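You operate a simulated robot arm through the tools that you are given. There is no shell and no other tool. Be economical: measure what you need, move in short steps, check, and stop when the job is done.

The job below is to be done with a simulated two-armed robot. You get a single attempt, and the scene is never put back.

## Task
Tighten the slipping belt into the green, then test-run the rollers.
Fine: loosen the red knob first and tighten it before the test; the lamp must go green; power off at the end. Where these are worked on the way, their far stop is far enough and under half their travel is too little: red knob.

It is judged by the outcome, as a careful person would: the job done as asked, and still so three seconds after it is handed in. It fails if anything else is knocked over, pushed out of place, dropped, spilled or broken.

## Robot
Two 7-joint arms with three-finger grippers on one trunk that stands fixed in place. Base frame: the origin is at the foot of the trunk, x ahead of it, y to its left, z up. Units: m, degrees, N and s.
The left shoulder is at [0.03, 0.124, 1.133], the right one opposite. With the tool pointing down near the work surface each hand reaches from about 0.1 to 0.78 m from the base axis, measured 20 degrees to its own side. Payload 2.2 kg a hand.
Tool frame (each hand has its own): the origin (TCP) lies between the finger pads and is the grasp point; the fingertips stand 0.028 m ahead of it; z points along the fingers, y is the line along which they close. The gripper opens to 0.102 m. The gripper's body begins 0.071 m behind the TCP.
Orientation is that of the tool frame in the base frame, as a unit quaternion [x, y, z, w]. With the fingers straight down and closing along the base's y, the tool's x points along the base's -x, its y along +y and its z along -z.

## Interface
- The arms move only by the tool play_rows. It takes "left_increments", "right_increments" or both (then of equal length, played together; a hand with none holds still); each is a list of rows, each a list of 7 numbers: the shift along the tool's x, y, z in m, then the turn, a rotation vector about the tool's x, y, z in degrees, then the finger opening in m, from 0 to 0.102. In form: [[tx, ty, tz, ax, ay, az, grip], ...]. A call has 1 to 10 rows; each row is the pose to reach, as a shift and turn from the pose commanded when the call began, along the tool's axes at that moment. Rows are played at 5 a second. More than 0.05 m and 8.6 degrees between two rows, or a gripper value outside its range, and nothing of the call is played. Where a pose cannot be reached the arm comes as near as it can. A force on the tool above 40 N (or 10 N above the force at the start of the call, whichever is more), or a blocked arm, ends the call early, and 0.2 s more pass. The fingers move at their own pace and stop on an object; they squeeze with about 21 N. The grip force told is the motor's: it shows also when the fingers shut on nothing. Time passes only in rows, and 0.2 s behind the last, so rows that repeat a pose let the fingers close. The reply holds the time, the measured pose of the TCP, the force on the tool along the base axes, the opening and the grip force, in the units named above and with some noise, with the torque about the TCP (base axes, N m) and any sound that the robot's microphone picked up.
- Cameras (640 x 400 px; columns grow to the right, rows downward): "scene" is now at [0.037, 0.0086, 1.8497]; the picture's right is [0.13, -0.99, 0.00], its down [-0.83, -0.11, -0.55] and it looks along [0.55, 0.07, -0.84] (base axes); focal length 366 px, centre (320, 200). "left" rides on the left gripper at [0.072, 0.038, -0.086] in its tool frame; the picture's right is [-0.46, 0.89, 0.00], its down [-0.60, -0.32, -0.73] and it looks along [-0.65, -0.34, 0.68] (tool axes); focal length 256 px, centre (320, 200). "right" rides on the right gripper at [0.069, 0.044, -0.086] in its tool frame; the picture's right is [-0.53, 0.84, 0.00], its down [-0.58, -0.37, -0.73] and it looks along [-0.62, -0.39, 0.68] (tool axes); focal length 256 px, centre (320, 200). There is no depth. A picture from a camera that has moved, and an enlarged one, comes with that camera's place and axes in the base frame and with its lens. The place of the scene camera against the robot may be out by one fixed shift of up to 0.018 m in any direction.
- get_image(camera): a new picture of that camera. It takes no simulated time.
- lift_body(by): slides the trunk up (or, below 0, down) by that many m; the arms and the scene camera ride with it, the base frame stays. It gives what a move gives, with no picture.
- turn_head(pan, tilt): turns the head with the scene camera to pan (to the left, within 143 degrees either way) and tilt (down, from -29 to 69), counted from straight ahead of the robot. It gives what a move gives.
- close_up(camera, box): a new picture of the part [left, top, right, bottom] of that camera's present view, enlarged. It takes no simulated time.
- job_done(): hands the job in; it is judged then, once.

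Work in short steps. Places have to be worked out from the pictures, the camera data and where the tool is seen: move nearer, look again, correct. Check each grasp and each placing, and mend what went wrong. You have 120 turns and 78 pictures in all, those below and enlarged ones among them. Open the grippers and draw the arms clear of the work before you hand the job in, unless the task says otherwise; then end with one line.

The tools are called after "Request:" as name(argument=value, ...) on one line, values as JSON. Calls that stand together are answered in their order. play_rows: Moves the arms, as the interface text tells. Its arguments: {"type":"object","properties":{"left_increments":{"type":"array","items":{"type":"array","items":{"type":"number"}}},"right_increments":{"type":"array","items":{"type":"array","items":{"type":"number"}}}},"required":[]} The other tools are called the same way: lift_body (by) slides the trunk up or down; turn_head (pan, tilt) turns the head that bears the scene camera; get_image (camera) takes a picture; close_up (camera, box) takes an enlarged picture of a part of a camera's view; job_done () hands the job in.

At the start:

```text
t: 0.0
left_tool_pos: [0.5332, 0.3194, 1.2127]
left_tcp_rot: [0.0, 1.0, 0.001, 0.0]
left_contact_force: [0.2, 1.3, -0.6]
left_torque: [0.01, 0.0, -0.02]
left_gripper_width: 0.1019
left_grasp_force: 0.0
right_tool_pos: [0.5514, -0.1475, 1.3181]
right_tcp_rot: [-0.001, 1.0, 0.0, 0.0]
right_contact_force: [-0.3, 0.2, 0.6]
right_torque: [-0.01, 0.01, 0.01]
right_gripper_width: 0.1019
right_grasp_force: 0.2
trunk travel left (down, up): [-0.375, 0.165]
head pan, tilt: [7.4, 56.6]
```

scene: 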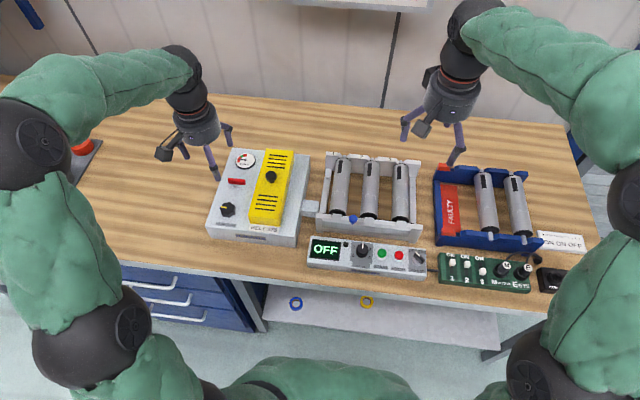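
right: 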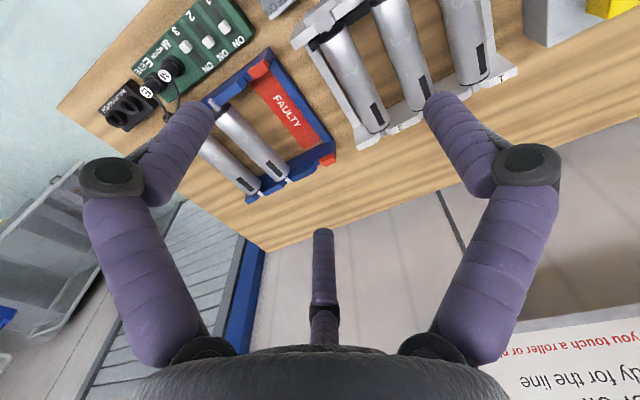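
left: 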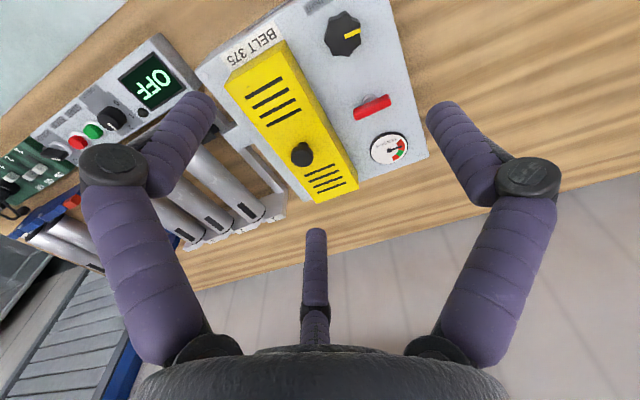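

I'll look closely at the belt unit and the control box first.

Request:
close_up(camera="scene", box=[200, 140, 320, 250])

Request:
close_up(camera="scene", box=[300, 200, 440, 290])

Request:
close_up(camera="left", box=[190, 0, 430, 210])

Request:
close_up(camera="left", box=[0, 30, 220, 200])

```text
3.64 times, centred on (260, 195) of scene
camera zoom: at [0.037, 0.0086, 1.8497], right [0.13, -0.99, 0.0], down [-0.83, -0.11, -0.55], along [0.55, 0.07, -0.84], focal length 1329 px, centre (538, 218)
```

zoom: 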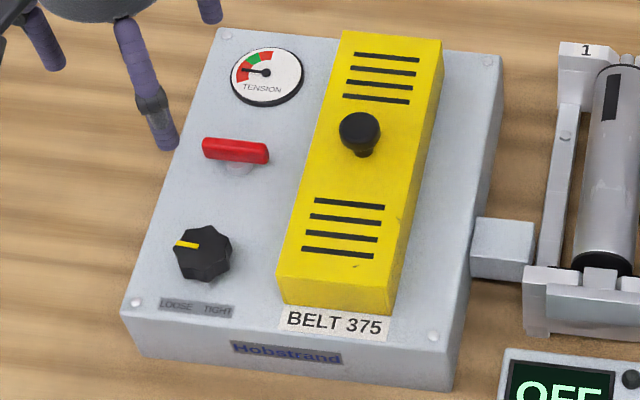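

```text
4.44 times, centred on (370, 245) of scene
camera zoom: at [0.037, 0.0086, 1.8497], right [0.13, -0.99, 0.0], down [-0.83, -0.11, -0.55], along [0.55, 0.07, -0.84], focal length 1624 px, centre (98, 0)
```

zoom: 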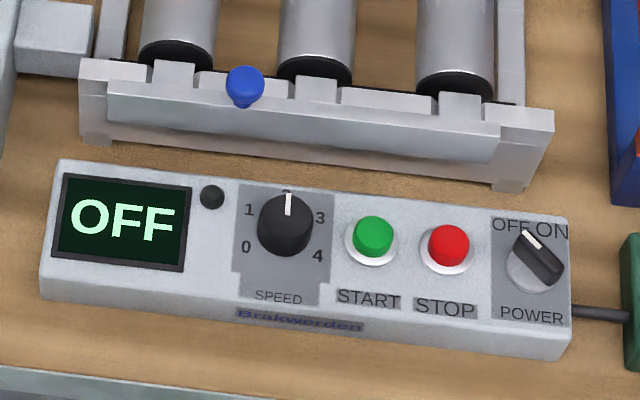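

```text
1.90 times, centred on (310, 105) of left
camera zoom: at [0.4607, 0.3574, 1.3014], right [0.46, 0.89, 0.0], down [0.6, -0.32, 0.73], along [0.65, -0.34, -0.68], focal length 488 px, centre (339, 381)
```

zoom: 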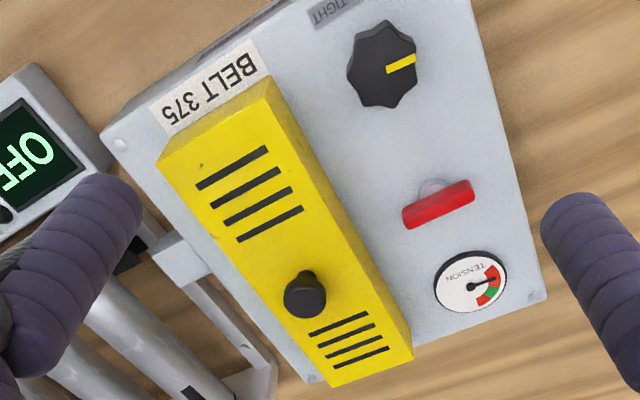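

```text
2.35 times, centred on (110, 115) of left
camera zoom: at [0.4607, 0.3574, 1.3014], right [0.46, 0.89, 0.0], down [0.6, -0.32, 0.73], along [0.65, -0.34, -0.68], focal length 602 px, centre (814, 400)
```

zoom: 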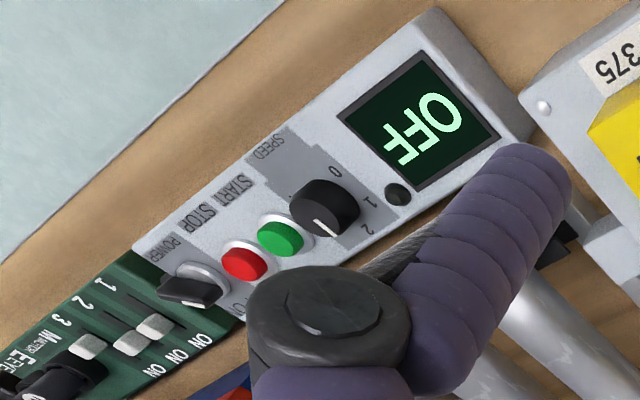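

A notice hangs on the back wall; I'll tilt the head to read it.

Request:
turn_head(pan=0, tilt=25)

Request:
get_image(camera="scene")

```text
t: 1.0
left_tool_pos: [0.5328, 0.319, 1.2125]
left_tcp_rot: [0.001, 1.0, 0.0, -0.001]
left_contact_force: [0.0, -0.9, 0.1]
left_torque: [0.01, -0.01, 0.0]
left_gripper_width: 0.1021
left_grasp_force: 0.0
right_tool_pos: [0.5512, -0.1455, 1.3191]
right_tcp_rot: [-0.001, 1.0, 0.0, 0.0]
right_contact_force: [0.1, 0.4, -0.3]
right_torque: [0.0, 0.02, -0.02]
right_gripper_width: 0.1021
right_grasp_force: 0.1
trunk travel left (down, up): [-0.375, 0.165]
head pan, tilt: [0.0, 25.0]
```

```text
70 pictures are left
camera scene: at [0.0593, -0.0005, 1.8956], right [0.0, -1.0, 0.0], down [-0.42, 0.0, -0.91], along [0.91, 0.0, -0.42], focal length 366 px, centre (320, 200)
```

scene: 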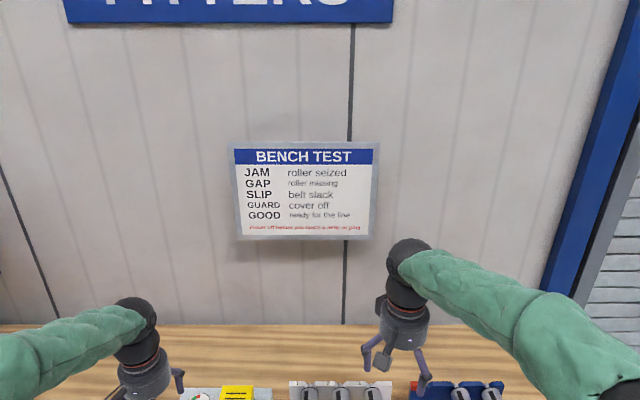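

The sign gives the display codes; the belt is slack, so the display would read SLIP. I judge the red lock bar at about (0.66, 0.34, 0.95) and the tension knob at about (0.556, 0.34, 0.945). I'll bring the left hand above the red bar and turn it so it closes along base x.

Request:
play_rows(left_increments=[[-0.013, 0.002, 0.011, 0, 0, 8, 0.1], [-0.026, 0.004, 0.022, 0, 0, 16, 0.1], [-0.039, 0.006, 0.033, 0, 0, 24, 0.1], [-0.052, 0.008, 0.044, 0, 0, 32, 0.1], [-0.065, 0.01, 0.055, 0, 0, 40, 0.1], [-0.078, 0.012, 0.066, 0, 0, 48, 0.1], [-0.091, 0.014, 0.077, 0, 0, 56, 0.1], [-0.104, 0.016, 0.088, 0, 0, 64, 0.1], [-0.117, 0.018, 0.099, 0, 0, 72, 0.1], [-0.127, 0.022, 0.11, 0, 0, 80, 0.1]])

Request:
turn_head(pan=7.4, tilt=56.6)

Request:
get_image(camera="left")

Request:
get_image(camera="scene")

```text
t: 3.2
left_tool_pos: [0.6596, 0.3412, 1.1019]
left_tcp_rot: [0.644, 0.765, 0.0, 0.0]
left_contact_force: [0.0, 0.0, -0.2]
left_torque: [-0.02, 0.01, -0.06]
left_gripper_width: 0.1
left_grasp_force: 0.0
right_tool_pos: [0.5518, -0.146, 1.3174]
right_tcp_rot: [-0.001, 1.0, 0.0, 0.001]
right_contact_force: [-0.4, 0.5, -0.2]
right_torque: [0.02, 0.03, 0.02]
right_gripper_width: 0.1021
right_grasp_force: 0.1
trunk travel left (down, up): [-0.375, 0.165]
head pan, tilt: [0.0, 25.0]
```

```text
t: 4.1
left_tool_pos: [0.6602, 0.3415, 1.103]
left_tcp_rot: [0.642, 0.767, 0.001, 0.001]
left_contact_force: [0.2, -0.1, -0.2]
left_torque: [-0.01, 0.0, -0.01]
left_gripper_width: 0.0998
left_grasp_force: 0.0
right_tool_pos: [0.5513, -0.1466, 1.3185]
right_tcp_rot: [-0.001, 1.0, 0.0, 0.001]
right_contact_force: [0.2, -0.6, -0.1]
right_torque: [-0.02, 0.02, -0.04]
right_gripper_width: 0.102
right_grasp_force: 0.0
trunk travel left (down, up): [-0.375, 0.165]
head pan, tilt: [7.4, 56.6]
```

```text
69 pictures are left
camera left: at [0.685, 0.4192, 1.1908], right [0.95, -0.3, 0.0], down [-0.21, -0.65, 0.73], along [-0.22, -0.7, -0.68], focal length 256 px, centre (320, 200)
```

left: 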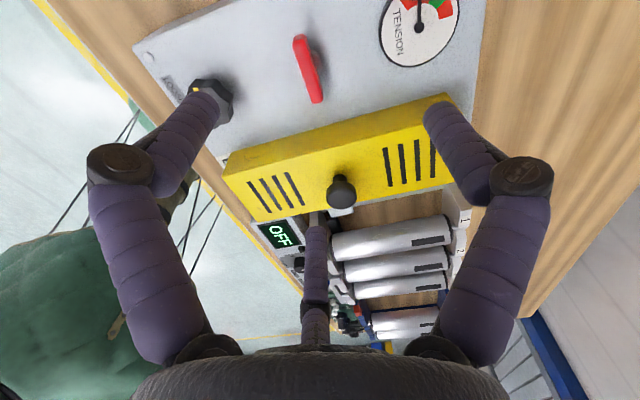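

```text
68 pictures are left
camera scene: at [0.0373, 0.0086, 1.8498], right [0.13, -0.99, 0.0], down [-0.83, -0.11, -0.55], along [0.55, 0.07, -0.83], focal length 366 px, centre (320, 200)
```

scene: 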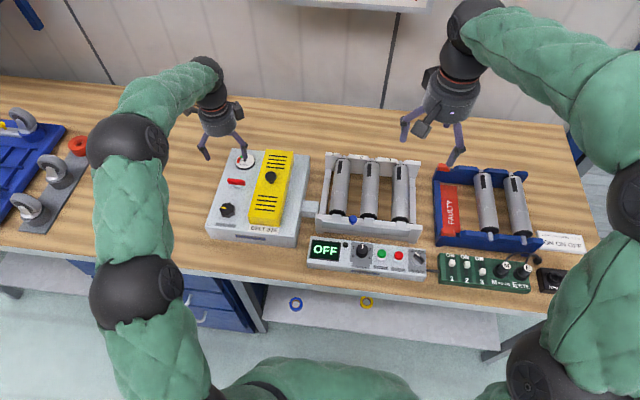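

The left camera's two views put the red bar at about (0.650, 0.340, 0.960), lying along base y. I'll close the gap to 6 cm, finish the turn to ~91° and come down over it.

Request:
play_rows(left_increments=[[0, -0.005, 0.02, 0, 0, 6, 0.06], [0, -0.01, 0.04, 0, 0, 11, 0.06], [0, -0.01, 0.07, 0, 0, 11, 0.06], [0, -0.01, 0.09, 0, 0, 11, 0.06]])

Request:
get_image(camera="left")

Request:
close_up(camera="scene", box=[190, 130, 310, 230])

```text
t: 5.1
left_tool_pos: [0.648, 0.3388, 1.0143]
left_tcp_rot: [0.713, 0.701, 0.0, 0.0]
left_contact_force: [0.5, 0.2, -0.3]
left_torque: [0.01, 0.01, -0.02]
left_gripper_width: 0.06
left_grasp_force: 0.0
right_tool_pos: [0.5513, -0.146, 1.3188]
right_tcp_rot: [-0.001, 1.0, 0.0, 0.0]
right_contact_force: [-1.2, -0.2, -0.1]
right_torque: [0.0, 0.01, -0.01]
right_gripper_width: 0.1022
right_grasp_force: 0.0
trunk travel left (down, up): [-0.375, 0.165]
head pan, tilt: [7.4, 56.6]
```

```text
67 pictures are left
camera left: at [0.6876, 0.4107, 1.1017], right [0.88, -0.48, 0.0], down [-0.33, -0.6, 0.73], along [-0.35, -0.64, -0.68], focal length 256 px, centre (320, 200)
```

left: 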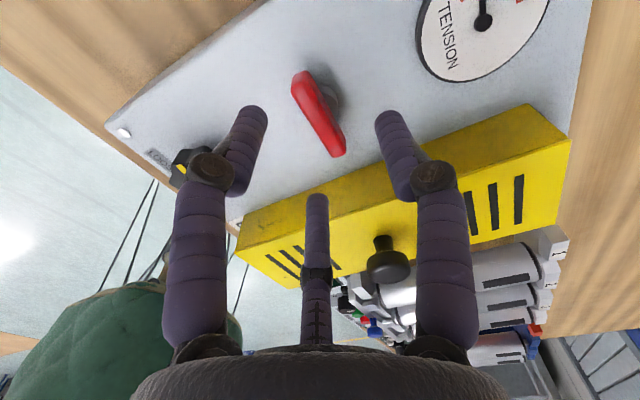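

```text
4.00 times, centred on (250, 180) of scene
camera zoom: at [0.0371, 0.0085, 1.8497], right [0.13, -0.99, 0.0], down [-0.83, -0.11, -0.55], along [0.55, 0.07, -0.83], focal length 1462 px, centre (600, 280)
```

zoom: 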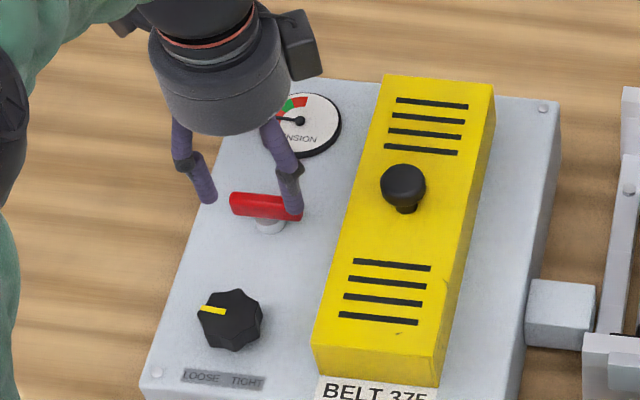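

The hand turns out to look three-jawed (one finger on +y of the tool, two opposite), which still suits this bar. Refined bar centre is (0.650, 0.342), so I'll open a bit more, nudge over, descend and then close.

Request:
play_rows(left_increments=[[0.003, 0.002, 0.01, 0, 0, 0, 0.08], [0.003, 0.002, 0.02, 0, 0, 0, 0.08], [0.003, 0.002, 0.032, 0, 0, 0, 0.08], [0.003, 0.002, 0.042, 0, 0, 0, 0.08]])

Request:
get_image(camera="left")

Request:
close_up(camera="scene", box=[190, 130, 310, 230])

```text
t: 6.1
left_tool_pos: [0.6501, 0.3424, 0.9715]
left_tcp_rot: [0.713, 0.701, 0.0, -0.001]
left_contact_force: [0.3, 0.5, 0.5]
left_torque: [0.0, 0.01, 0.01]
left_gripper_width: 0.0801
left_grasp_force: 0.0
right_tool_pos: [0.5507, -0.1457, 1.319]
right_tcp_rot: [-0.002, 1.0, 0.0, -0.001]
right_contact_force: [2.0, 0.1, 0.6]
right_torque: [0.01, -0.01, 0.03]
right_gripper_width: 0.1023
right_grasp_force: 0.0
trunk travel left (down, up): [-0.375, 0.165]
head pan, tilt: [7.4, 56.6]
```

```text
65 pictures are left
camera left: at [0.69, 0.4153, 1.0595], right [0.88, -0.48, 0.0], down [-0.33, -0.6, 0.73], along [-0.35, -0.64, -0.68], focal length 256 px, centre (320, 200)
```

left: 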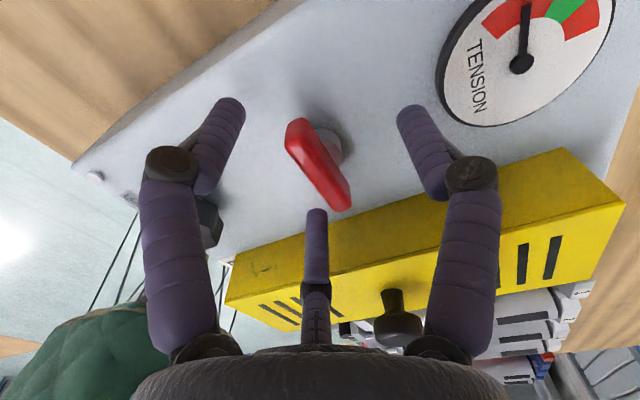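

```text
4.00 times, centred on (250, 180) of scene
camera zoom: at [0.0372, 0.0086, 1.8497], right [0.13, -0.99, 0.0], down [-0.83, -0.11, -0.55], along [0.55, 0.07, -0.83], focal length 1462 px, centre (600, 280)
```

zoom: 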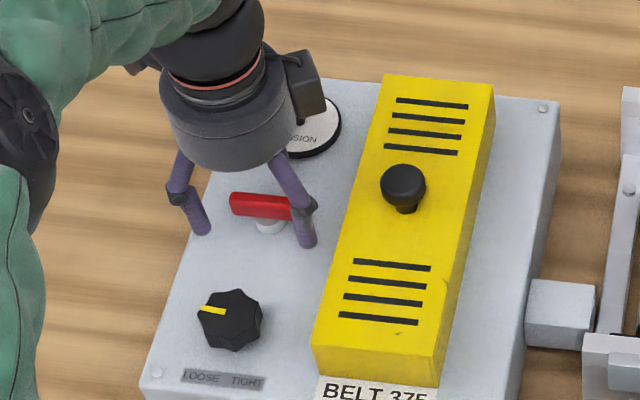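

The bar sits between the jaws and a little ahead of the TCP, with no contact yet. I'll close on it.

Request:
play_rows(left_increments=[[0, 0, 0.004, 0, 0, 0, 0.04], [0, 0, 0.004, 0, 0, 0, 0.01], [0, 0, 0.004, 0, 0, 0, 0.0], [0, 0, 0.004, 0, 0, 0, 0.0]])

Request:
get_image(camera="left")

```text
t: 7.1
left_tool_pos: [0.6464, 0.3446, 0.9665]
left_tcp_rot: [0.713, 0.702, -0.002, -0.001]
left_contact_force: [-24.9, 18.3, -4.6]
left_torque: [0.89, 0.01, 1.0]
left_gripper_width: 0.0258
left_grasp_force: 45.2
right_tool_pos: [0.5488, -0.1453, 1.3202]
right_tcp_rot: [0.001, 1.0, -0.001, 0.001]
right_contact_force: [-0.4, -0.4, 0.1]
right_torque: [-0.01, -0.02, 0.0]
right_gripper_width: 0.1017
right_grasp_force: 0.1
trunk travel left (down, up): [-0.375, 0.165]
head pan, tilt: [7.4, 56.6]
```

```text
63 pictures are left
camera left: at [0.6867, 0.4165, 1.0545], right [0.88, -0.48, 0.0], down [-0.32, -0.6, 0.73], along [-0.35, -0.64, -0.68], focal length 256 px, centre (320, 200)
```

left: 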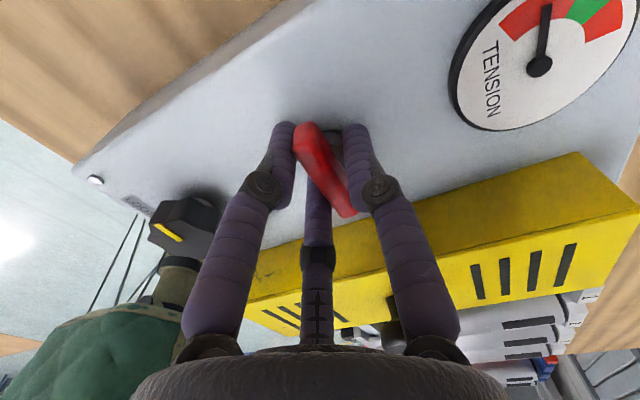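

The jaws hold the bar, with the hand pulled a few mm off centre (force −25 N x, +18 N y). I'll follow that offset to relax it, then turn counter-clockwise to loosen.

Request:
play_rows(left_increments=[[0.003, -0.005, 0, 0, 0, 0, 0.0], [0.004, -0.006, 0, 0, 0, -5, 0.0], [0.004, -0.006, 0, 0, 0, -10, 0.0], [0.004, -0.006, 0, 0, 0, -15, 0.0]])

Request:
get_image(camera="left")

```text
t: 8.1
left_tool_pos: [0.6461, 0.3433, 0.9677]
left_tcp_rot: [0.616, 0.788, -0.001, 0.001]
left_contact_force: [-2.2, -7.8, -12.8]
left_torque: [-0.64, -0.6, -0.04]
left_gripper_width: 0.0255
left_grasp_force: 45.2
right_tool_pos: [0.5516, -0.1474, 1.3189]
right_tcp_rot: [0.0, 1.0, 0.001, -0.001]
right_contact_force: [-0.9, 0.1, 0.2]
right_torque: [0.03, 0.0, 0.01]
right_gripper_width: 0.1017
right_grasp_force: 0.0
trunk travel left (down, up): [-0.375, 0.165]
head pan, tilt: [7.4, 56.6]
```

```text
62 pictures are left
camera left: at [0.6657, 0.4235, 1.0545], right [0.97, -0.24, 0.0], down [-0.16, -0.66, 0.73], along [-0.17, -0.71, -0.68], focal length 256 px, centre (320, 200)
```

left: 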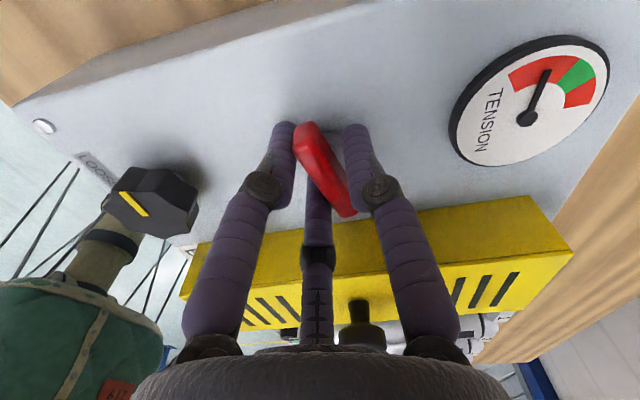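

The bar is turning with the hand, torque now near zero. I'll continue counter-clockwise.

Request:
play_rows(left_increments=[[0, 0, 0, 0, 0, -7, 0], [0, 0, 0, 0, 0, -14, 0], [0, 0, 0, 0, 0, -21, 0], [0, 0, 0, 0, 0, -28, 0], [0, 0, 0, 0, 0, -35, 0], [0, 0, 0, 0, 0, -42, 0], [0, 0, 0, 0, 0, -49, 0], [0, 0, 0, 0, 0, -56, 0], [0, 0, 0, 0, 0, -63, 0]])

Request:
get_image(camera="left")

Request:
close_up(camera="scene", box=[190, 130, 310, 230])

```text
t: 9.7
left_tool_pos: [0.6446, 0.3409, 0.9665]
left_tcp_rot: [0.26, 0.966, -0.004, -0.001]
left_contact_force: [1.8, -19.0, 8.9]
left_torque: [1.1, 1.23, -0.12]
left_gripper_width: 0.0261
left_grasp_force: 45.0
right_tool_pos: [0.5501, -0.1473, 1.319]
right_tcp_rot: [-0.001, 1.0, 0.001, 0.0]
right_contact_force: [0.3, 0.1, 0.1]
right_torque: [-0.02, 0.01, -0.01]
right_gripper_width: 0.102
right_grasp_force: 0.0
trunk travel left (down, up): [-0.375, 0.165]
head pan, tilt: [7.4, 56.6]
stopped in row 7 (left hand): the force on the tool passed its limit at 40 N (the readings are from after the stop); the commanded pose is now the measured one
```

```text
61 pictures are left
camera left: at [0.6019, 0.4102, 1.0545], right [0.85, 0.53, -0.01], down [0.37, -0.57, 0.73], along [0.39, -0.62, -0.68], focal length 256 px, centre (320, 200)
```

left: 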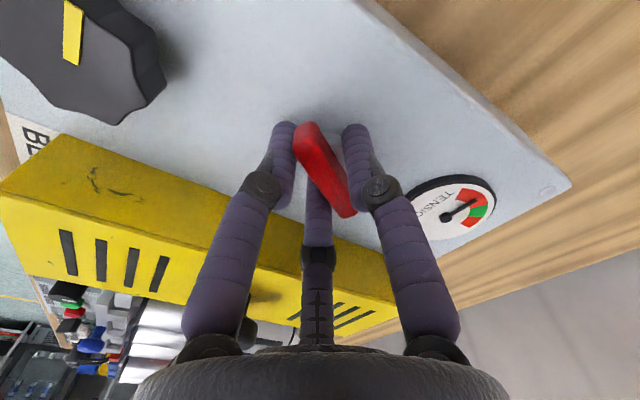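

```text
4.00 times, centred on (250, 180) of scene
camera zoom: at [0.0366, 0.0075, 1.85], right [0.13, -0.99, 0.0], down [-0.83, -0.11, -0.55], along [0.55, 0.07, -0.83], focal length 1462 px, centre (600, 280)
```

zoom: 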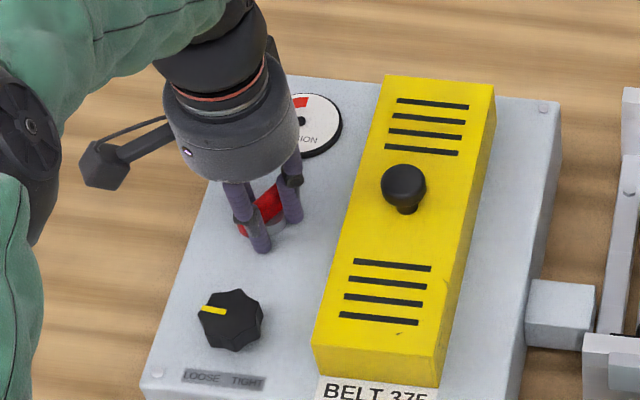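

It turned ~61° then met side force; my TCP is a few mm off the knob's axis, so I should follow the arc. I'll shift to relax and keep turning gently to see whether a stop is reached.

Request:
play_rows(left_increments=[[-0.0032, -0.0005, 0, 0, 0, 0, 0], [-0.0037, -0.0005, 0, 0, 0, -6, 0], [-0.0042, -0.0005, 0, 0, 0, -12, 0], [-0.0047, -0.0005, 0, 0, 0, -18, 0], [-0.005, -0.0005, 0, 0, 0, -24, 0], [-0.005, -0.0005, 0, 0, 0, -30, 0]])

Request:
get_image(camera="left")

```text
t: 11.1
left_tool_pos: [0.6451, 0.3376, 0.967]
left_tcp_rot: [0.0, 1.0, -0.003, -0.003]
left_contact_force: [-22.4, -16.8, 9.1]
left_torque: [0.47, -1.02, 0.0]
left_gripper_width: 0.0258
left_grasp_force: 45.1
right_tool_pos: [0.5467, -0.1481, 1.3191]
right_tcp_rot: [0.0, 1.0, 0.0, 0.001]
right_contact_force: [1.0, 0.5, 0.7]
right_torque: [-0.01, -0.01, 0.03]
right_gripper_width: 0.1019
right_grasp_force: 0.1
trunk travel left (down, up): [-0.375, 0.165]
head pan, tilt: [7.4, 56.6]
```

```text
59 pictures are left
camera left: at [0.574, 0.3762, 1.055], right [0.46, 0.89, -0.01], down [0.61, -0.31, 0.73], along [0.64, -0.34, -0.68], focal length 256 px, centre (320, 200)
```

left: 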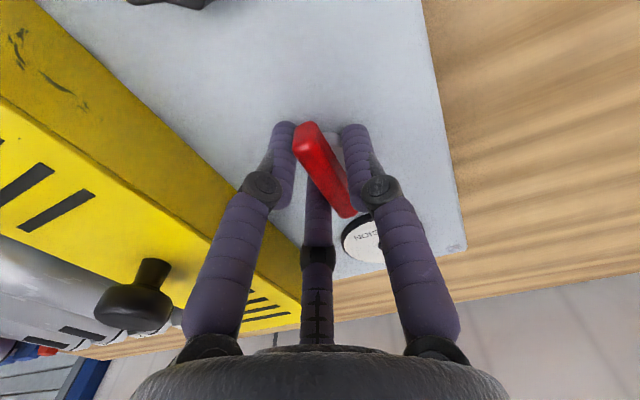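

Still turning freely at 91° (no torque about z). Fitting the readings puts the pivot at about (0.649, 0.340) with my grip 4.7 mm off it; I'll keep turning along that arc until a stop shows.

Request:
play_rows(left_increments=[[0.0035, 0, 0, 0, 0, -2, 0], [0.003, -0.0008, 0, 0, 0, -9, 0], [0.0026, -0.0014, 0, 0, 0, -16, 0], [0.0022, -0.0018, 0, 0, 0, -23, 0], [0.0018, -0.002, 0, 0, 0, -30, 0], [0.0012, -0.0022, 0, 0, 0, -37, 0], [0.0006, -0.0024, 0, 0, 0, -44, 0], [0, -0.0025, 0, 0, 0, -51, 0], [-0.0006, -0.0026, 0, 0, 0, -58, 0]])

Request:
get_image(camera="left")

```text
t: 12.6
left_tool_pos: [0.6509, 0.3257, 0.9657]
left_tcp_rot: [-0.297, 0.955, -0.002, 0.0]
left_contact_force: [14.7, -16.9, 3.8]
left_torque: [1.27, 1.67, -4.52]
left_gripper_width: 0.0509
left_grasp_force: 45.0
right_tool_pos: [0.5519, -0.1441, 1.3173]
right_tcp_rot: [-0.002, 1.0, 0.001, -0.001]
right_contact_force: [-0.4, 0.1, -0.4]
right_torque: [-0.07, 0.0, -0.03]
right_gripper_width: 0.1021
right_grasp_force: 0.0
trunk travel left (down, up): [-0.375, 0.165]
head pan, tilt: [7.4, 56.6]
stopped in row 7 (left hand): the force on the tool passed its limit at 40 N (the readings are from after the stop); the commanded pose is now the measured one
```

```text
58 pictures are left
camera left: at [0.5709, 0.3171, 1.0538], right [-0.12, 0.99, 0.0], down [0.68, 0.08, 0.73], along [0.73, 0.08, -0.68], focal length 256 px, centre (320, 200)
```

left: 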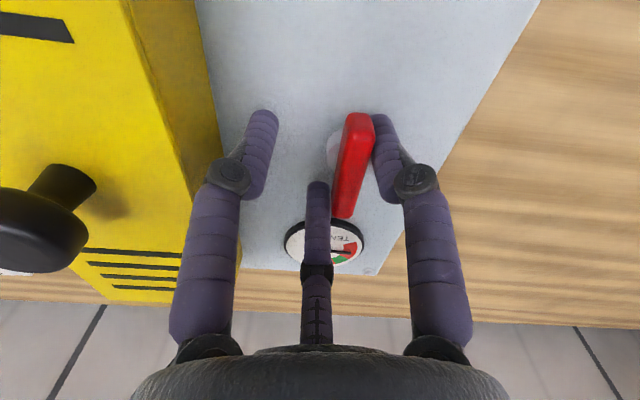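

The bar hit its stop about a quarter turn round (reaction torque −4.5 N m, jaws prised open), so the lock is loose. I'll open, back up, and look.

Request:
play_rows(left_increments=[[0, 0, 0, 0, 0, 4, 0.08], [0, 0, 0, 0, 0, 8, 0.08], [0, 0, -0.03, 0, 0, 8, 0.08], [0, 0, -0.07, 0, 0, 8, 0.08], [0, 0, -0.1, 0, 0, 8, 0.08]])

Request:
close_up(camera="scene", box=[190, 130, 310, 230])

Request:
get_image(camera="left")

```text
t: 13.8
left_tool_pos: [0.6497, 0.3337, 1.0658]
left_tcp_rot: [-0.245, 0.97, -0.001, -0.001]
left_contact_force: [-0.5, -1.0, -0.2]
left_torque: [0.01, -0.02, -0.03]
left_gripper_width: 0.0802
left_grasp_force: 0.1
right_tool_pos: [0.5508, -0.1453, 1.3187]
right_tcp_rot: [-0.002, 1.0, 0.0, 0.001]
right_contact_force: [0.2, 0.1, 0.2]
right_torque: [0.04, -0.01, -0.01]
right_gripper_width: 0.102
right_grasp_force: 0.0
trunk travel left (down, up): [-0.375, 0.165]
head pan, tilt: [7.4, 56.6]
```

```text
4.00 times, centred on (250, 180) of scene
camera zoom: at [0.036, 0.0076, 1.8497], right [0.13, -0.99, 0.0], down [-0.83, -0.11, -0.55], along [0.55, 0.07, -0.83], focal length 1462 px, centre (600, 280)
```

zoom: 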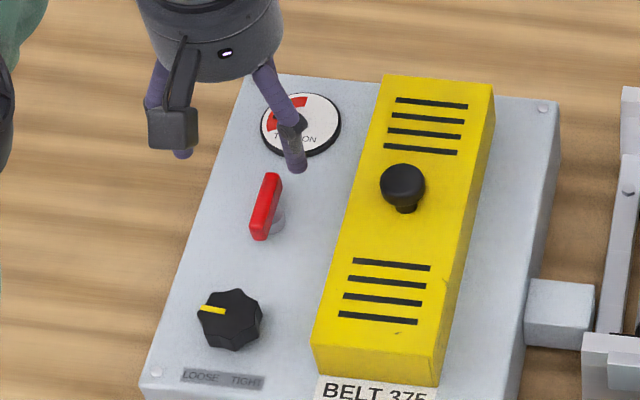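

```text
56 pictures are left
camera left: at [0.568, 0.3335, 1.1536], right [-0.01, 1.0, 0.0], down [0.68, 0.01, 0.73], along [0.73, 0.01, -0.68], focal length 256 px, centre (320, 200)
```

left: 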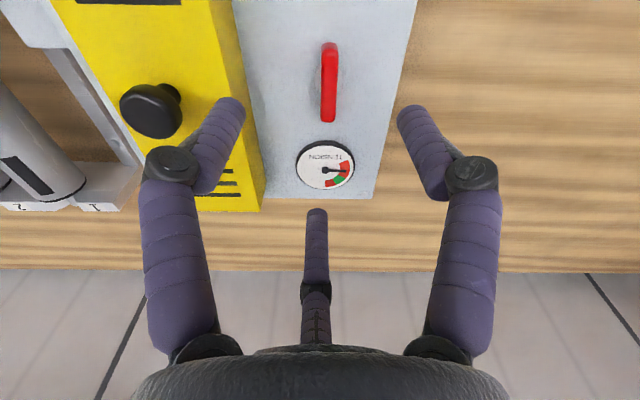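

The red bar now stands a quarter turn round, so it is loosened. The tension knob is at about (0.551, 0.342), top ≈0.957; I'll move above it at height and check.

Request:
play_rows(left_increments=[[0.028, 0.018, 0, 0, 0, 0, 0.07], [0.056, 0.036, 0, 0, 0, 0, 0.07], [0.0829, 0.0543, 0, 0, 0, 0, 0.07], [0.0829, 0.0543, 0.03, 0, 0, 0, 0.07], [0.0829, 0.0543, 0.05, 0, 0, 0, 0.07]])

Request:
get_image(camera="left")

```text
t: 15.0
left_tool_pos: [0.5499, 0.3425, 1.0166]
left_tcp_rot: [-0.245, 0.969, -0.001, -0.001]
left_contact_force: [-0.1, 0.6, 0.4]
left_torque: [-0.03, 0.01, -0.02]
left_gripper_width: 0.0699
left_grasp_force: 0.1
right_tool_pos: [0.5515, -0.1437, 1.3186]
right_tcp_rot: [-0.002, 1.0, 0.001, 0.001]
right_contact_force: [-0.4, -0.8, 0.0]
right_torque: [0.01, -0.01, 0.01]
right_gripper_width: 0.1019
right_grasp_force: 0.1
trunk travel left (down, up): [-0.375, 0.165]
head pan, tilt: [7.4, 56.6]
```

```text
55 pictures are left
camera left: at [0.468, 0.3419, 1.1041], right [-0.01, 1.0, 0.0], down [0.68, 0.01, 0.73], along [0.73, 0.01, -0.68], focal length 256 px, centre (320, 200)
```

left: 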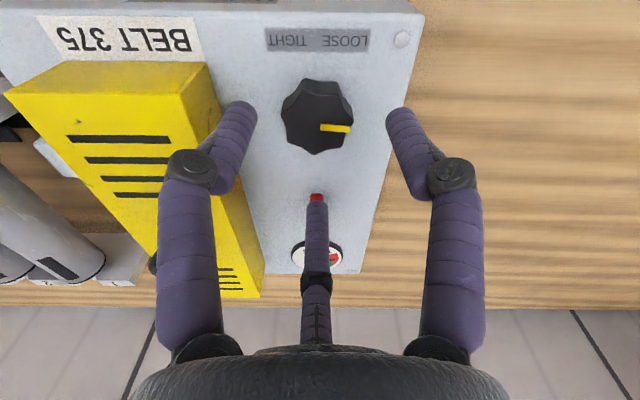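

The knob sits centred under the jaws at (0.549, 0.341). I'll descend 5 cm and close.

Request:
play_rows(left_increments=[[0.0005, 0, 0.02, 0, 0, 0, 0.07], [0.0005, -0.001, 0.035, 0, 0, 0, 0.07], [0.0005, -0.001, 0.05, 0, 0, 0, 0.07], [0.0005, -0.001, 0.05, 0, 0, 0, 0.045], [0.0005, -0.001, 0.05, 0, 0, 0, 0.03], [0.0005, -0.001, 0.05, 0, 0, 0, 0.03]])

Request:
get_image(camera="left")

```text
t: 16.4
left_tool_pos: [0.5508, 0.3413, 0.9655]
left_tcp_rot: [-0.244, 0.97, -0.002, -0.002]
left_contact_force: [-0.5, -3.5, -3.3]
left_torque: [-0.01, -0.09, -0.03]
left_gripper_width: 0.0431
left_grasp_force: 9.9
right_tool_pos: [0.5515, -0.1449, 1.3189]
right_tcp_rot: [-0.002, 1.0, 0.0, 0.0]
right_contact_force: [-0.2, 0.3, 0.2]
right_torque: [0.01, 0.0, -0.03]
right_gripper_width: 0.1018
right_grasp_force: 0.1
trunk travel left (down, up): [-0.375, 0.165]
head pan, tilt: [7.4, 56.6]
```

```text
54 pictures are left
camera left: at [0.4689, 0.3406, 1.0535], right [-0.01, 1.0, 0.0], down [0.68, 0.01, 0.73], along [0.73, 0.01, -0.68], focal length 256 px, centre (320, 200)
```

left: 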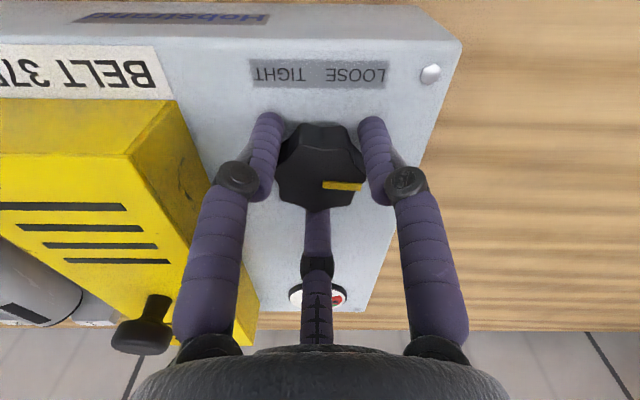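

A clean three-point grip on the knob. I'll turn it clockwise 40° toward TIGHT and check the gauge.

Request:
play_rows(left_increments=[[0, 0, 0, 0, 0, 7, 0.03], [0, 0, 0, 0, 0, 14, 0.03], [0, 0, 0, 0, 0, 21, 0.03], [0, 0, 0, 0, 0, 28, 0.03], [0, 0, 0, 0, 0, 35, 0.03], [0, 0, 0, 0, 0, 40, 0.03]])

Request:
get_image(camera="left")

Request:
close_up(camera="scene", box=[190, 130, 310, 230])

```text
t: 17.8
left_tool_pos: [0.5505, 0.3404, 0.9659]
left_tcp_rot: [0.103, 0.995, -0.001, 0.001]
left_contact_force: [0.5, -6.6, -0.9]
left_torque: [-0.24, 0.09, 0.03]
left_gripper_width: 0.043
left_grasp_force: 9.8
right_tool_pos: [0.5506, -0.1457, 1.3193]
right_tcp_rot: [-0.002, 1.0, 0.0, 0.001]
right_contact_force: [0.2, 0.5, -0.3]
right_torque: [-0.06, 0.02, -0.01]
right_gripper_width: 0.102
right_grasp_force: 0.1
trunk travel left (down, up): [-0.375, 0.165]
head pan, tilt: [7.4, 56.6]
```

```text
53 pictures are left
camera left: at [0.4879, 0.3928, 1.0534], right [0.64, 0.77, 0.0], down [0.53, -0.43, 0.73], along [0.56, -0.47, -0.68], focal length 256 px, centre (320, 200)
```

left: 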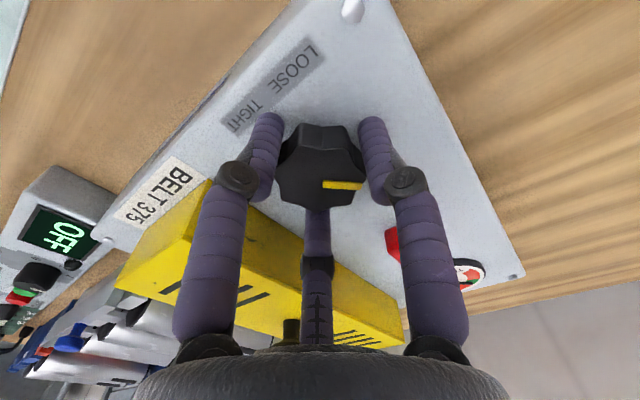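

```text
4.00 times, centred on (250, 180) of scene
camera zoom: at [0.0373, 0.0076, 1.8497], right [0.13, -0.99, 0.0], down [-0.83, -0.11, -0.55], along [0.55, 0.07, -0.83], focal length 1462 px, centre (600, 280)
```

zoom: 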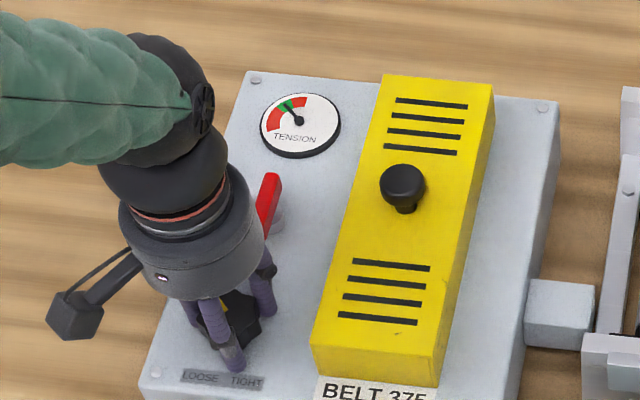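

The gauge is in clear view from the scene camera and the needle has risen to near the green. I'll zoom in on it.

Request:
close_up(camera="scene", box=[234, 142, 280, 172])

```text
13.33 times, centred on (257, 157) of scene
camera zoom: at [0.0373, 0.0076, 1.8497], right [0.13, -0.99, 0.0], down [-0.83, -0.11, -0.55], along [0.55, 0.07, -0.83], focal length 4873 px, centre (1160, 773)
```

zoom: 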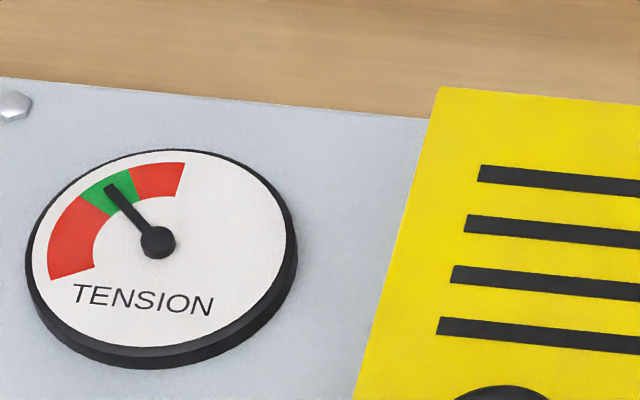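

The needle is inside the green. I'll release, rise, and move above the red bar at the matching angle.

Request:
play_rows(left_increments=[[0, 0, 0, 0, 0, 0, 0.07], [0, 0, 0, 0, 0, 0, 0.07], [0, 0, -0.04, 0, 0, 0, 0.075], [0, 0, -0.09, 0, 0, 0, 0.08], [-0.03, 0.006, -0.1, 0, 0, -6, 0.08], [-0.06, 0.011, -0.1, 0, 0, -11.8, 0.08], [-0.0931, 0.0166, -0.1, 0, 0, -11.8, 0.08], [-0.0931, 0.0166, -0.06, 0, 0, -11.8, 0.08]])

Request:
get_image(camera="left")

```text
t: 19.6
left_tool_pos: [0.6439, 0.341, 1.0287]
left_tcp_rot: [-0.002, 1.0, -0.002, 0.0]
left_contact_force: [0.4, 0.2, 0.1]
left_torque: [-0.01, 0.02, 0.0]
left_gripper_width: 0.0799
left_grasp_force: 0.0
right_tool_pos: [0.551, -0.1444, 1.3177]
right_tcp_rot: [-0.002, 1.0, 0.0, -0.001]
right_contact_force: [-0.3, 0.2, 0.0]
right_torque: [0.0, -0.01, 0.01]
right_gripper_width: 0.1019
right_grasp_force: 0.1
trunk travel left (down, up): [-0.375, 0.165]
head pan, tilt: [7.4, 56.6]
```

```text
50 pictures are left
camera left: at [0.5719, 0.3788, 1.1162], right [0.46, 0.89, 0.0], down [0.6, -0.31, 0.73], along [0.65, -0.34, -0.68], focal length 256 px, centre (320, 200)
```

left: 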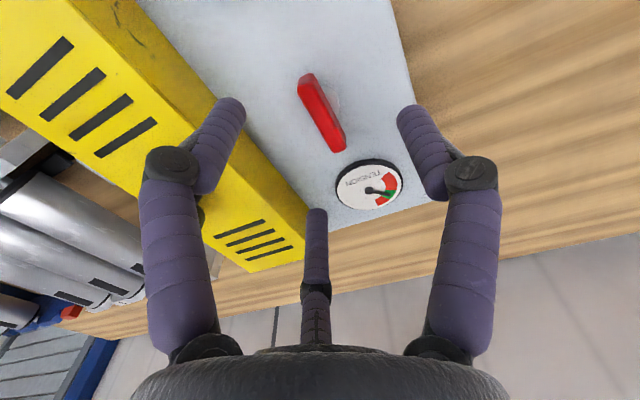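

The bar is at (0.651, 0.339), along x. I'll descend with the hand shifted ~3 mm toward −y to suit the one-against-two jaw geometry, then close.

Request:
play_rows(left_increments=[[-0.006, -0.0035, 0.02, 0, 0, 0, 0.08], [-0.006, -0.0035, 0.04, 0, 0, 0, 0.08], [-0.006, -0.0035, 0.061, 0, 0, 0, 0.08], [-0.006, -0.0035, 0.061, 0, 0, 0, 0.04], [-0.006, -0.0035, 0.061, 0, 0, 0, 0.0], [-0.006, -0.0035, 0.061, 0, 0, 0, 0.0]])

Request:
get_image(camera="left")

```text
t: 21.0
left_tool_pos: [0.651, 0.3383, 0.9674]
left_tcp_rot: [-0.002, 1.0, -0.001, 0.0]
left_contact_force: [0.8, 12.3, -1.8]
left_torque: [0.73, -0.43, -0.14]
left_gripper_width: 0.0263
left_grasp_force: 45.5
right_tool_pos: [0.5507, -0.144, 1.3174]
right_tcp_rot: [-0.002, 1.0, -0.001, 0.0]
right_contact_force: [0.7, -0.8, 0.3]
right_torque: [-0.02, -0.01, 0.03]
right_gripper_width: 0.1018
right_grasp_force: 0.0
trunk travel left (down, up): [-0.375, 0.165]
head pan, tilt: [7.4, 56.6]
```

```text
49 pictures are left
camera left: at [0.5786, 0.3757, 1.0553], right [0.46, 0.89, 0.0], down [0.6, -0.31, 0.73], along [0.65, -0.34, -0.68], focal length 256 px, centre (320, 200)
```

left: 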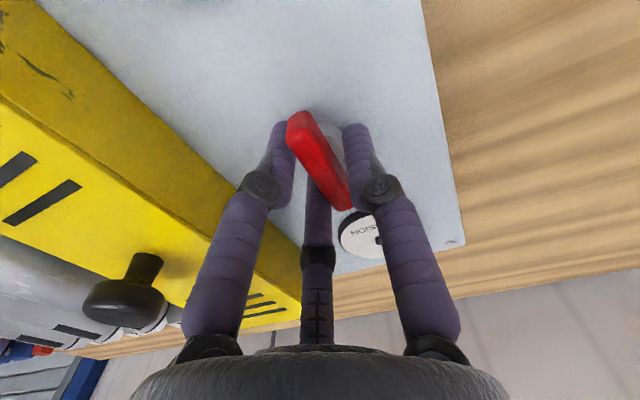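

Well-centred grip this time. I'll turn it clockwise to tighten.

Request:
play_rows(left_increments=[[0, 0.001, 0, 0, 0, 7, 0], [0.0002, 0.001, 0, 0, 0, 14, 0], [0.0004, 0.001, 0, 0, 0, 21, 0], [0.0006, 0.001, 0, 0, 0, 28, 0], [0.0008, 0.0012, 0, 0, 0, 35, 0], [0.001, 0.0014, 0, 0, 0, 42, 0], [0.0012, 0.0016, 0, 0, 0, 49, 0], [0.0014, 0.0017, 0, 0, 0, 56, 0], [0.0016, 0.0017, 0, 0, 0, 63, 0], [0.0018, 0.0017, 0, 0, 0, 70, 0]])

```text
t: 23.2
left_tool_pos: [0.6472, 0.3382, 0.9675]
left_tcp_rot: [0.573, 0.819, 0.0, 0.001]
left_contact_force: [-9.1, 15.6, 22.1]
left_torque: [0.1, -0.26, 0.05]
left_gripper_width: 0.0266
left_grasp_force: 45.3
right_tool_pos: [0.5484, -0.1428, 1.3208]
right_tcp_rot: [-0.002, 1.0, 0.0, 0.001]
right_contact_force: [0.3, -0.2, -0.3]
right_torque: [0.03, 0.02, 0.0]
right_gripper_width: 0.1023
right_grasp_force: 0.0
trunk travel left (down, up): [-0.375, 0.165]
head pan, tilt: [7.4, 56.6]
```

At 70° with no resisting torque; I'll continue to the stop.

Request:
play_rows(left_increments=[[0.002, 0, 0, 0, 0, 5, 0], [0.002, 0, 0, 0, 0, 10, 0], [0.002, 0, 0, 0, 0, 15, 0], [0.002, 0, 0, 0, 0, 20, 0], [0.002, 0, 0, 0, 0, 23, 0], [0.002, 0, 0, 0, 0, 26, 0]])

Request:
get_image(camera="left")

```text
t: 24.6
left_tool_pos: [0.6465, 0.3377, 0.9669]
left_tcp_rot: [0.743, 0.67, 0.001, 0.001]
left_contact_force: [-6.8, 8.8, 28.9]
left_torque: [0.67, -0.55, 1.72]
left_gripper_width: 0.028
left_grasp_force: 44.7
right_tool_pos: [0.5477, -0.1463, 1.3198]
right_tcp_rot: [-0.001, 1.0, 0.0, 0.001]
right_contact_force: [-0.7, -0.9, -0.7]
right_torque: [-0.01, 0.05, -0.01]
right_gripper_width: 0.102
right_grasp_force: 0.1
trunk travel left (down, up): [-0.375, 0.165]
head pan, tilt: [7.4, 56.6]
```

```text
48 pictures are left
camera left: at [0.6911, 0.4067, 1.0553], right [0.83, -0.55, 0.0], down [-0.38, -0.57, 0.73], along [-0.4, -0.61, -0.68], focal length 256 px, centre (320, 200)
```

left: 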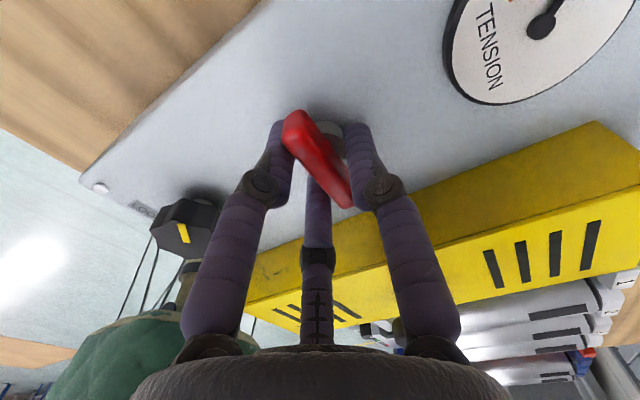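

Resisting torque of 1.7 N m at 96°: the stop is reached, tight. I'll release, rise and swing clear to check bar and gauge.

Request:
play_rows(left_increments=[[0, 0, 0, 0, 0, -4, 0.04], [0, 0, 0, 0, 0, -4, 0.08], [0, 0, -0.03, 0, 0, -4, 0.08], [0, 0, -0.08, 0, 0, -4, 0.08], [0.02, 0, -0.12, 0, 0, -4, 0.08], [0.06, -0.02, -0.15, 0, 0, -4, 0.08], [0.08, -0.06, -0.15, 0, 0, -4, 0.08]])

Request:
close_up(camera="scene", box=[205, 140, 301, 200])

```text
refused: row 6 steps farther than a row can; nothing moved
```

```text
6.67 times, centred on (253, 170) of scene
camera zoom: at [0.0325, 0.0081, 1.8499], right [0.13, -0.99, 0.0], down [-0.83, -0.11, -0.55], along [0.55, 0.07, -0.83], focal length 2436 px, centre (767, 400)
```

zoom: 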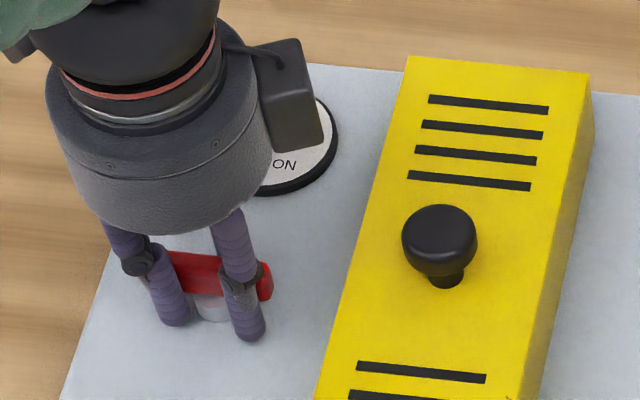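

A row was too long; I'll resend with shorter steps.

Request:
play_rows(left_increments=[[0, 0, 0, 0, 0, -4, 0.04], [0, 0, 0, 0, 0, -4, 0.08], [0, 0, -0.03, 0, 0, -4, 0.08], [0, 0, -0.07, 0, 0, -4, 0.08], [0.02, 0, -0.11, 0, 0, -4, 0.08], [0.05, -0.02, -0.13, 0, 0, -4, 0.08], [0.08, -0.05, -0.14, 0, 0, -4, 0.08], [0.08, -0.09, -0.14, 0, 0, -4, 0.08]])

Request:
close_up(camera="scene", box=[205, 140, 301, 200])

Request:
get_image(camera="scene")

```text
t: 26.4
left_tool_pos: [0.5673, 0.4266, 1.1026]
left_tcp_rot: [0.719, 0.695, -0.001, 0.001]
left_contact_force: [-0.6, -1.5, 0.3]
left_torque: [0.01, 0.0, -0.01]
left_gripper_width: 0.0797
left_grasp_force: 0.2
right_tool_pos: [0.549, -0.1454, 1.32]
right_tcp_rot: [0.0, 1.0, 0.0, 0.001]
right_contact_force: [-0.7, -0.9, 0.6]
right_torque: [-0.02, -0.05, -0.01]
right_gripper_width: 0.1019
right_grasp_force: 0.0
trunk travel left (down, up): [-0.375, 0.165]
head pan, tilt: [7.4, 56.6]
```

```text
6.67 times, centred on (253, 170) of scene
camera zoom: at [0.0344, 0.0077, 1.8498], right [0.13, -0.99, 0.0], down [-0.83, -0.11, -0.55], along [0.55, 0.07, -0.83], focal length 2436 px, centre (767, 400)
```

zoom: 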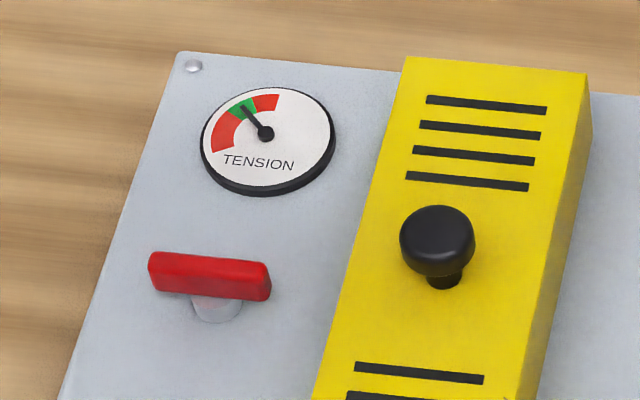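

```text
45 pictures are left
camera scene: at [0.0344, 0.0077, 1.8498], right [0.13, -0.99, 0.0], down [-0.83, -0.11, -0.55], along [0.55, 0.07, -0.83], focal length 366 px, centre (320, 200)
```

scene: 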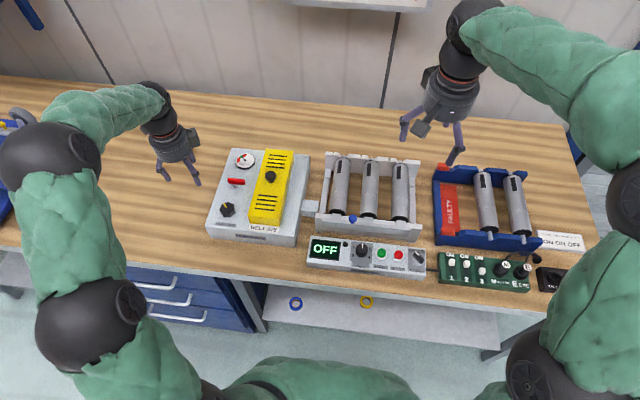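

Tension is still green and the red bar is back in its tight place. Now the power side; I'll inspect the green switch box and the card beside it as the cable leads there.

Request:
close_up(camera="scene", box=[400, 220, 590, 310])

Request:
close_up(camera="right", box=[80, 0, 340, 160])

```text
3.37 times, centred on (495, 265) of scene
camera zoom: at [0.0344, 0.0077, 1.8498], right [0.13, -0.99, 0.0], down [-0.83, -0.11, -0.55], along [0.55, 0.07, -0.83], focal length 1231 px, centre (-270, -19)
```

zoom: 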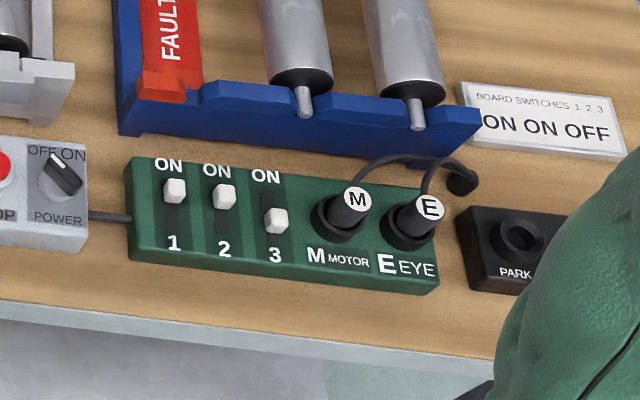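

```text
2.46 times, centred on (210, 80) of right
camera zoom: at [0.4791, -0.1035, 1.4062], right [0.53, 0.85, 0.0], down [0.58, -0.36, 0.73], along [0.62, -0.39, -0.68], focal length 630 px, centre (591, 495)
```

zoom: 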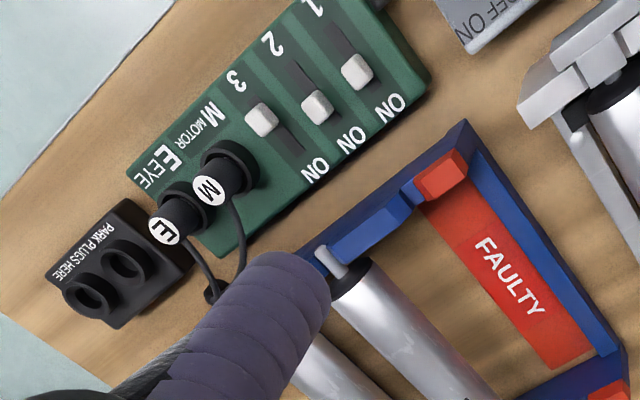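

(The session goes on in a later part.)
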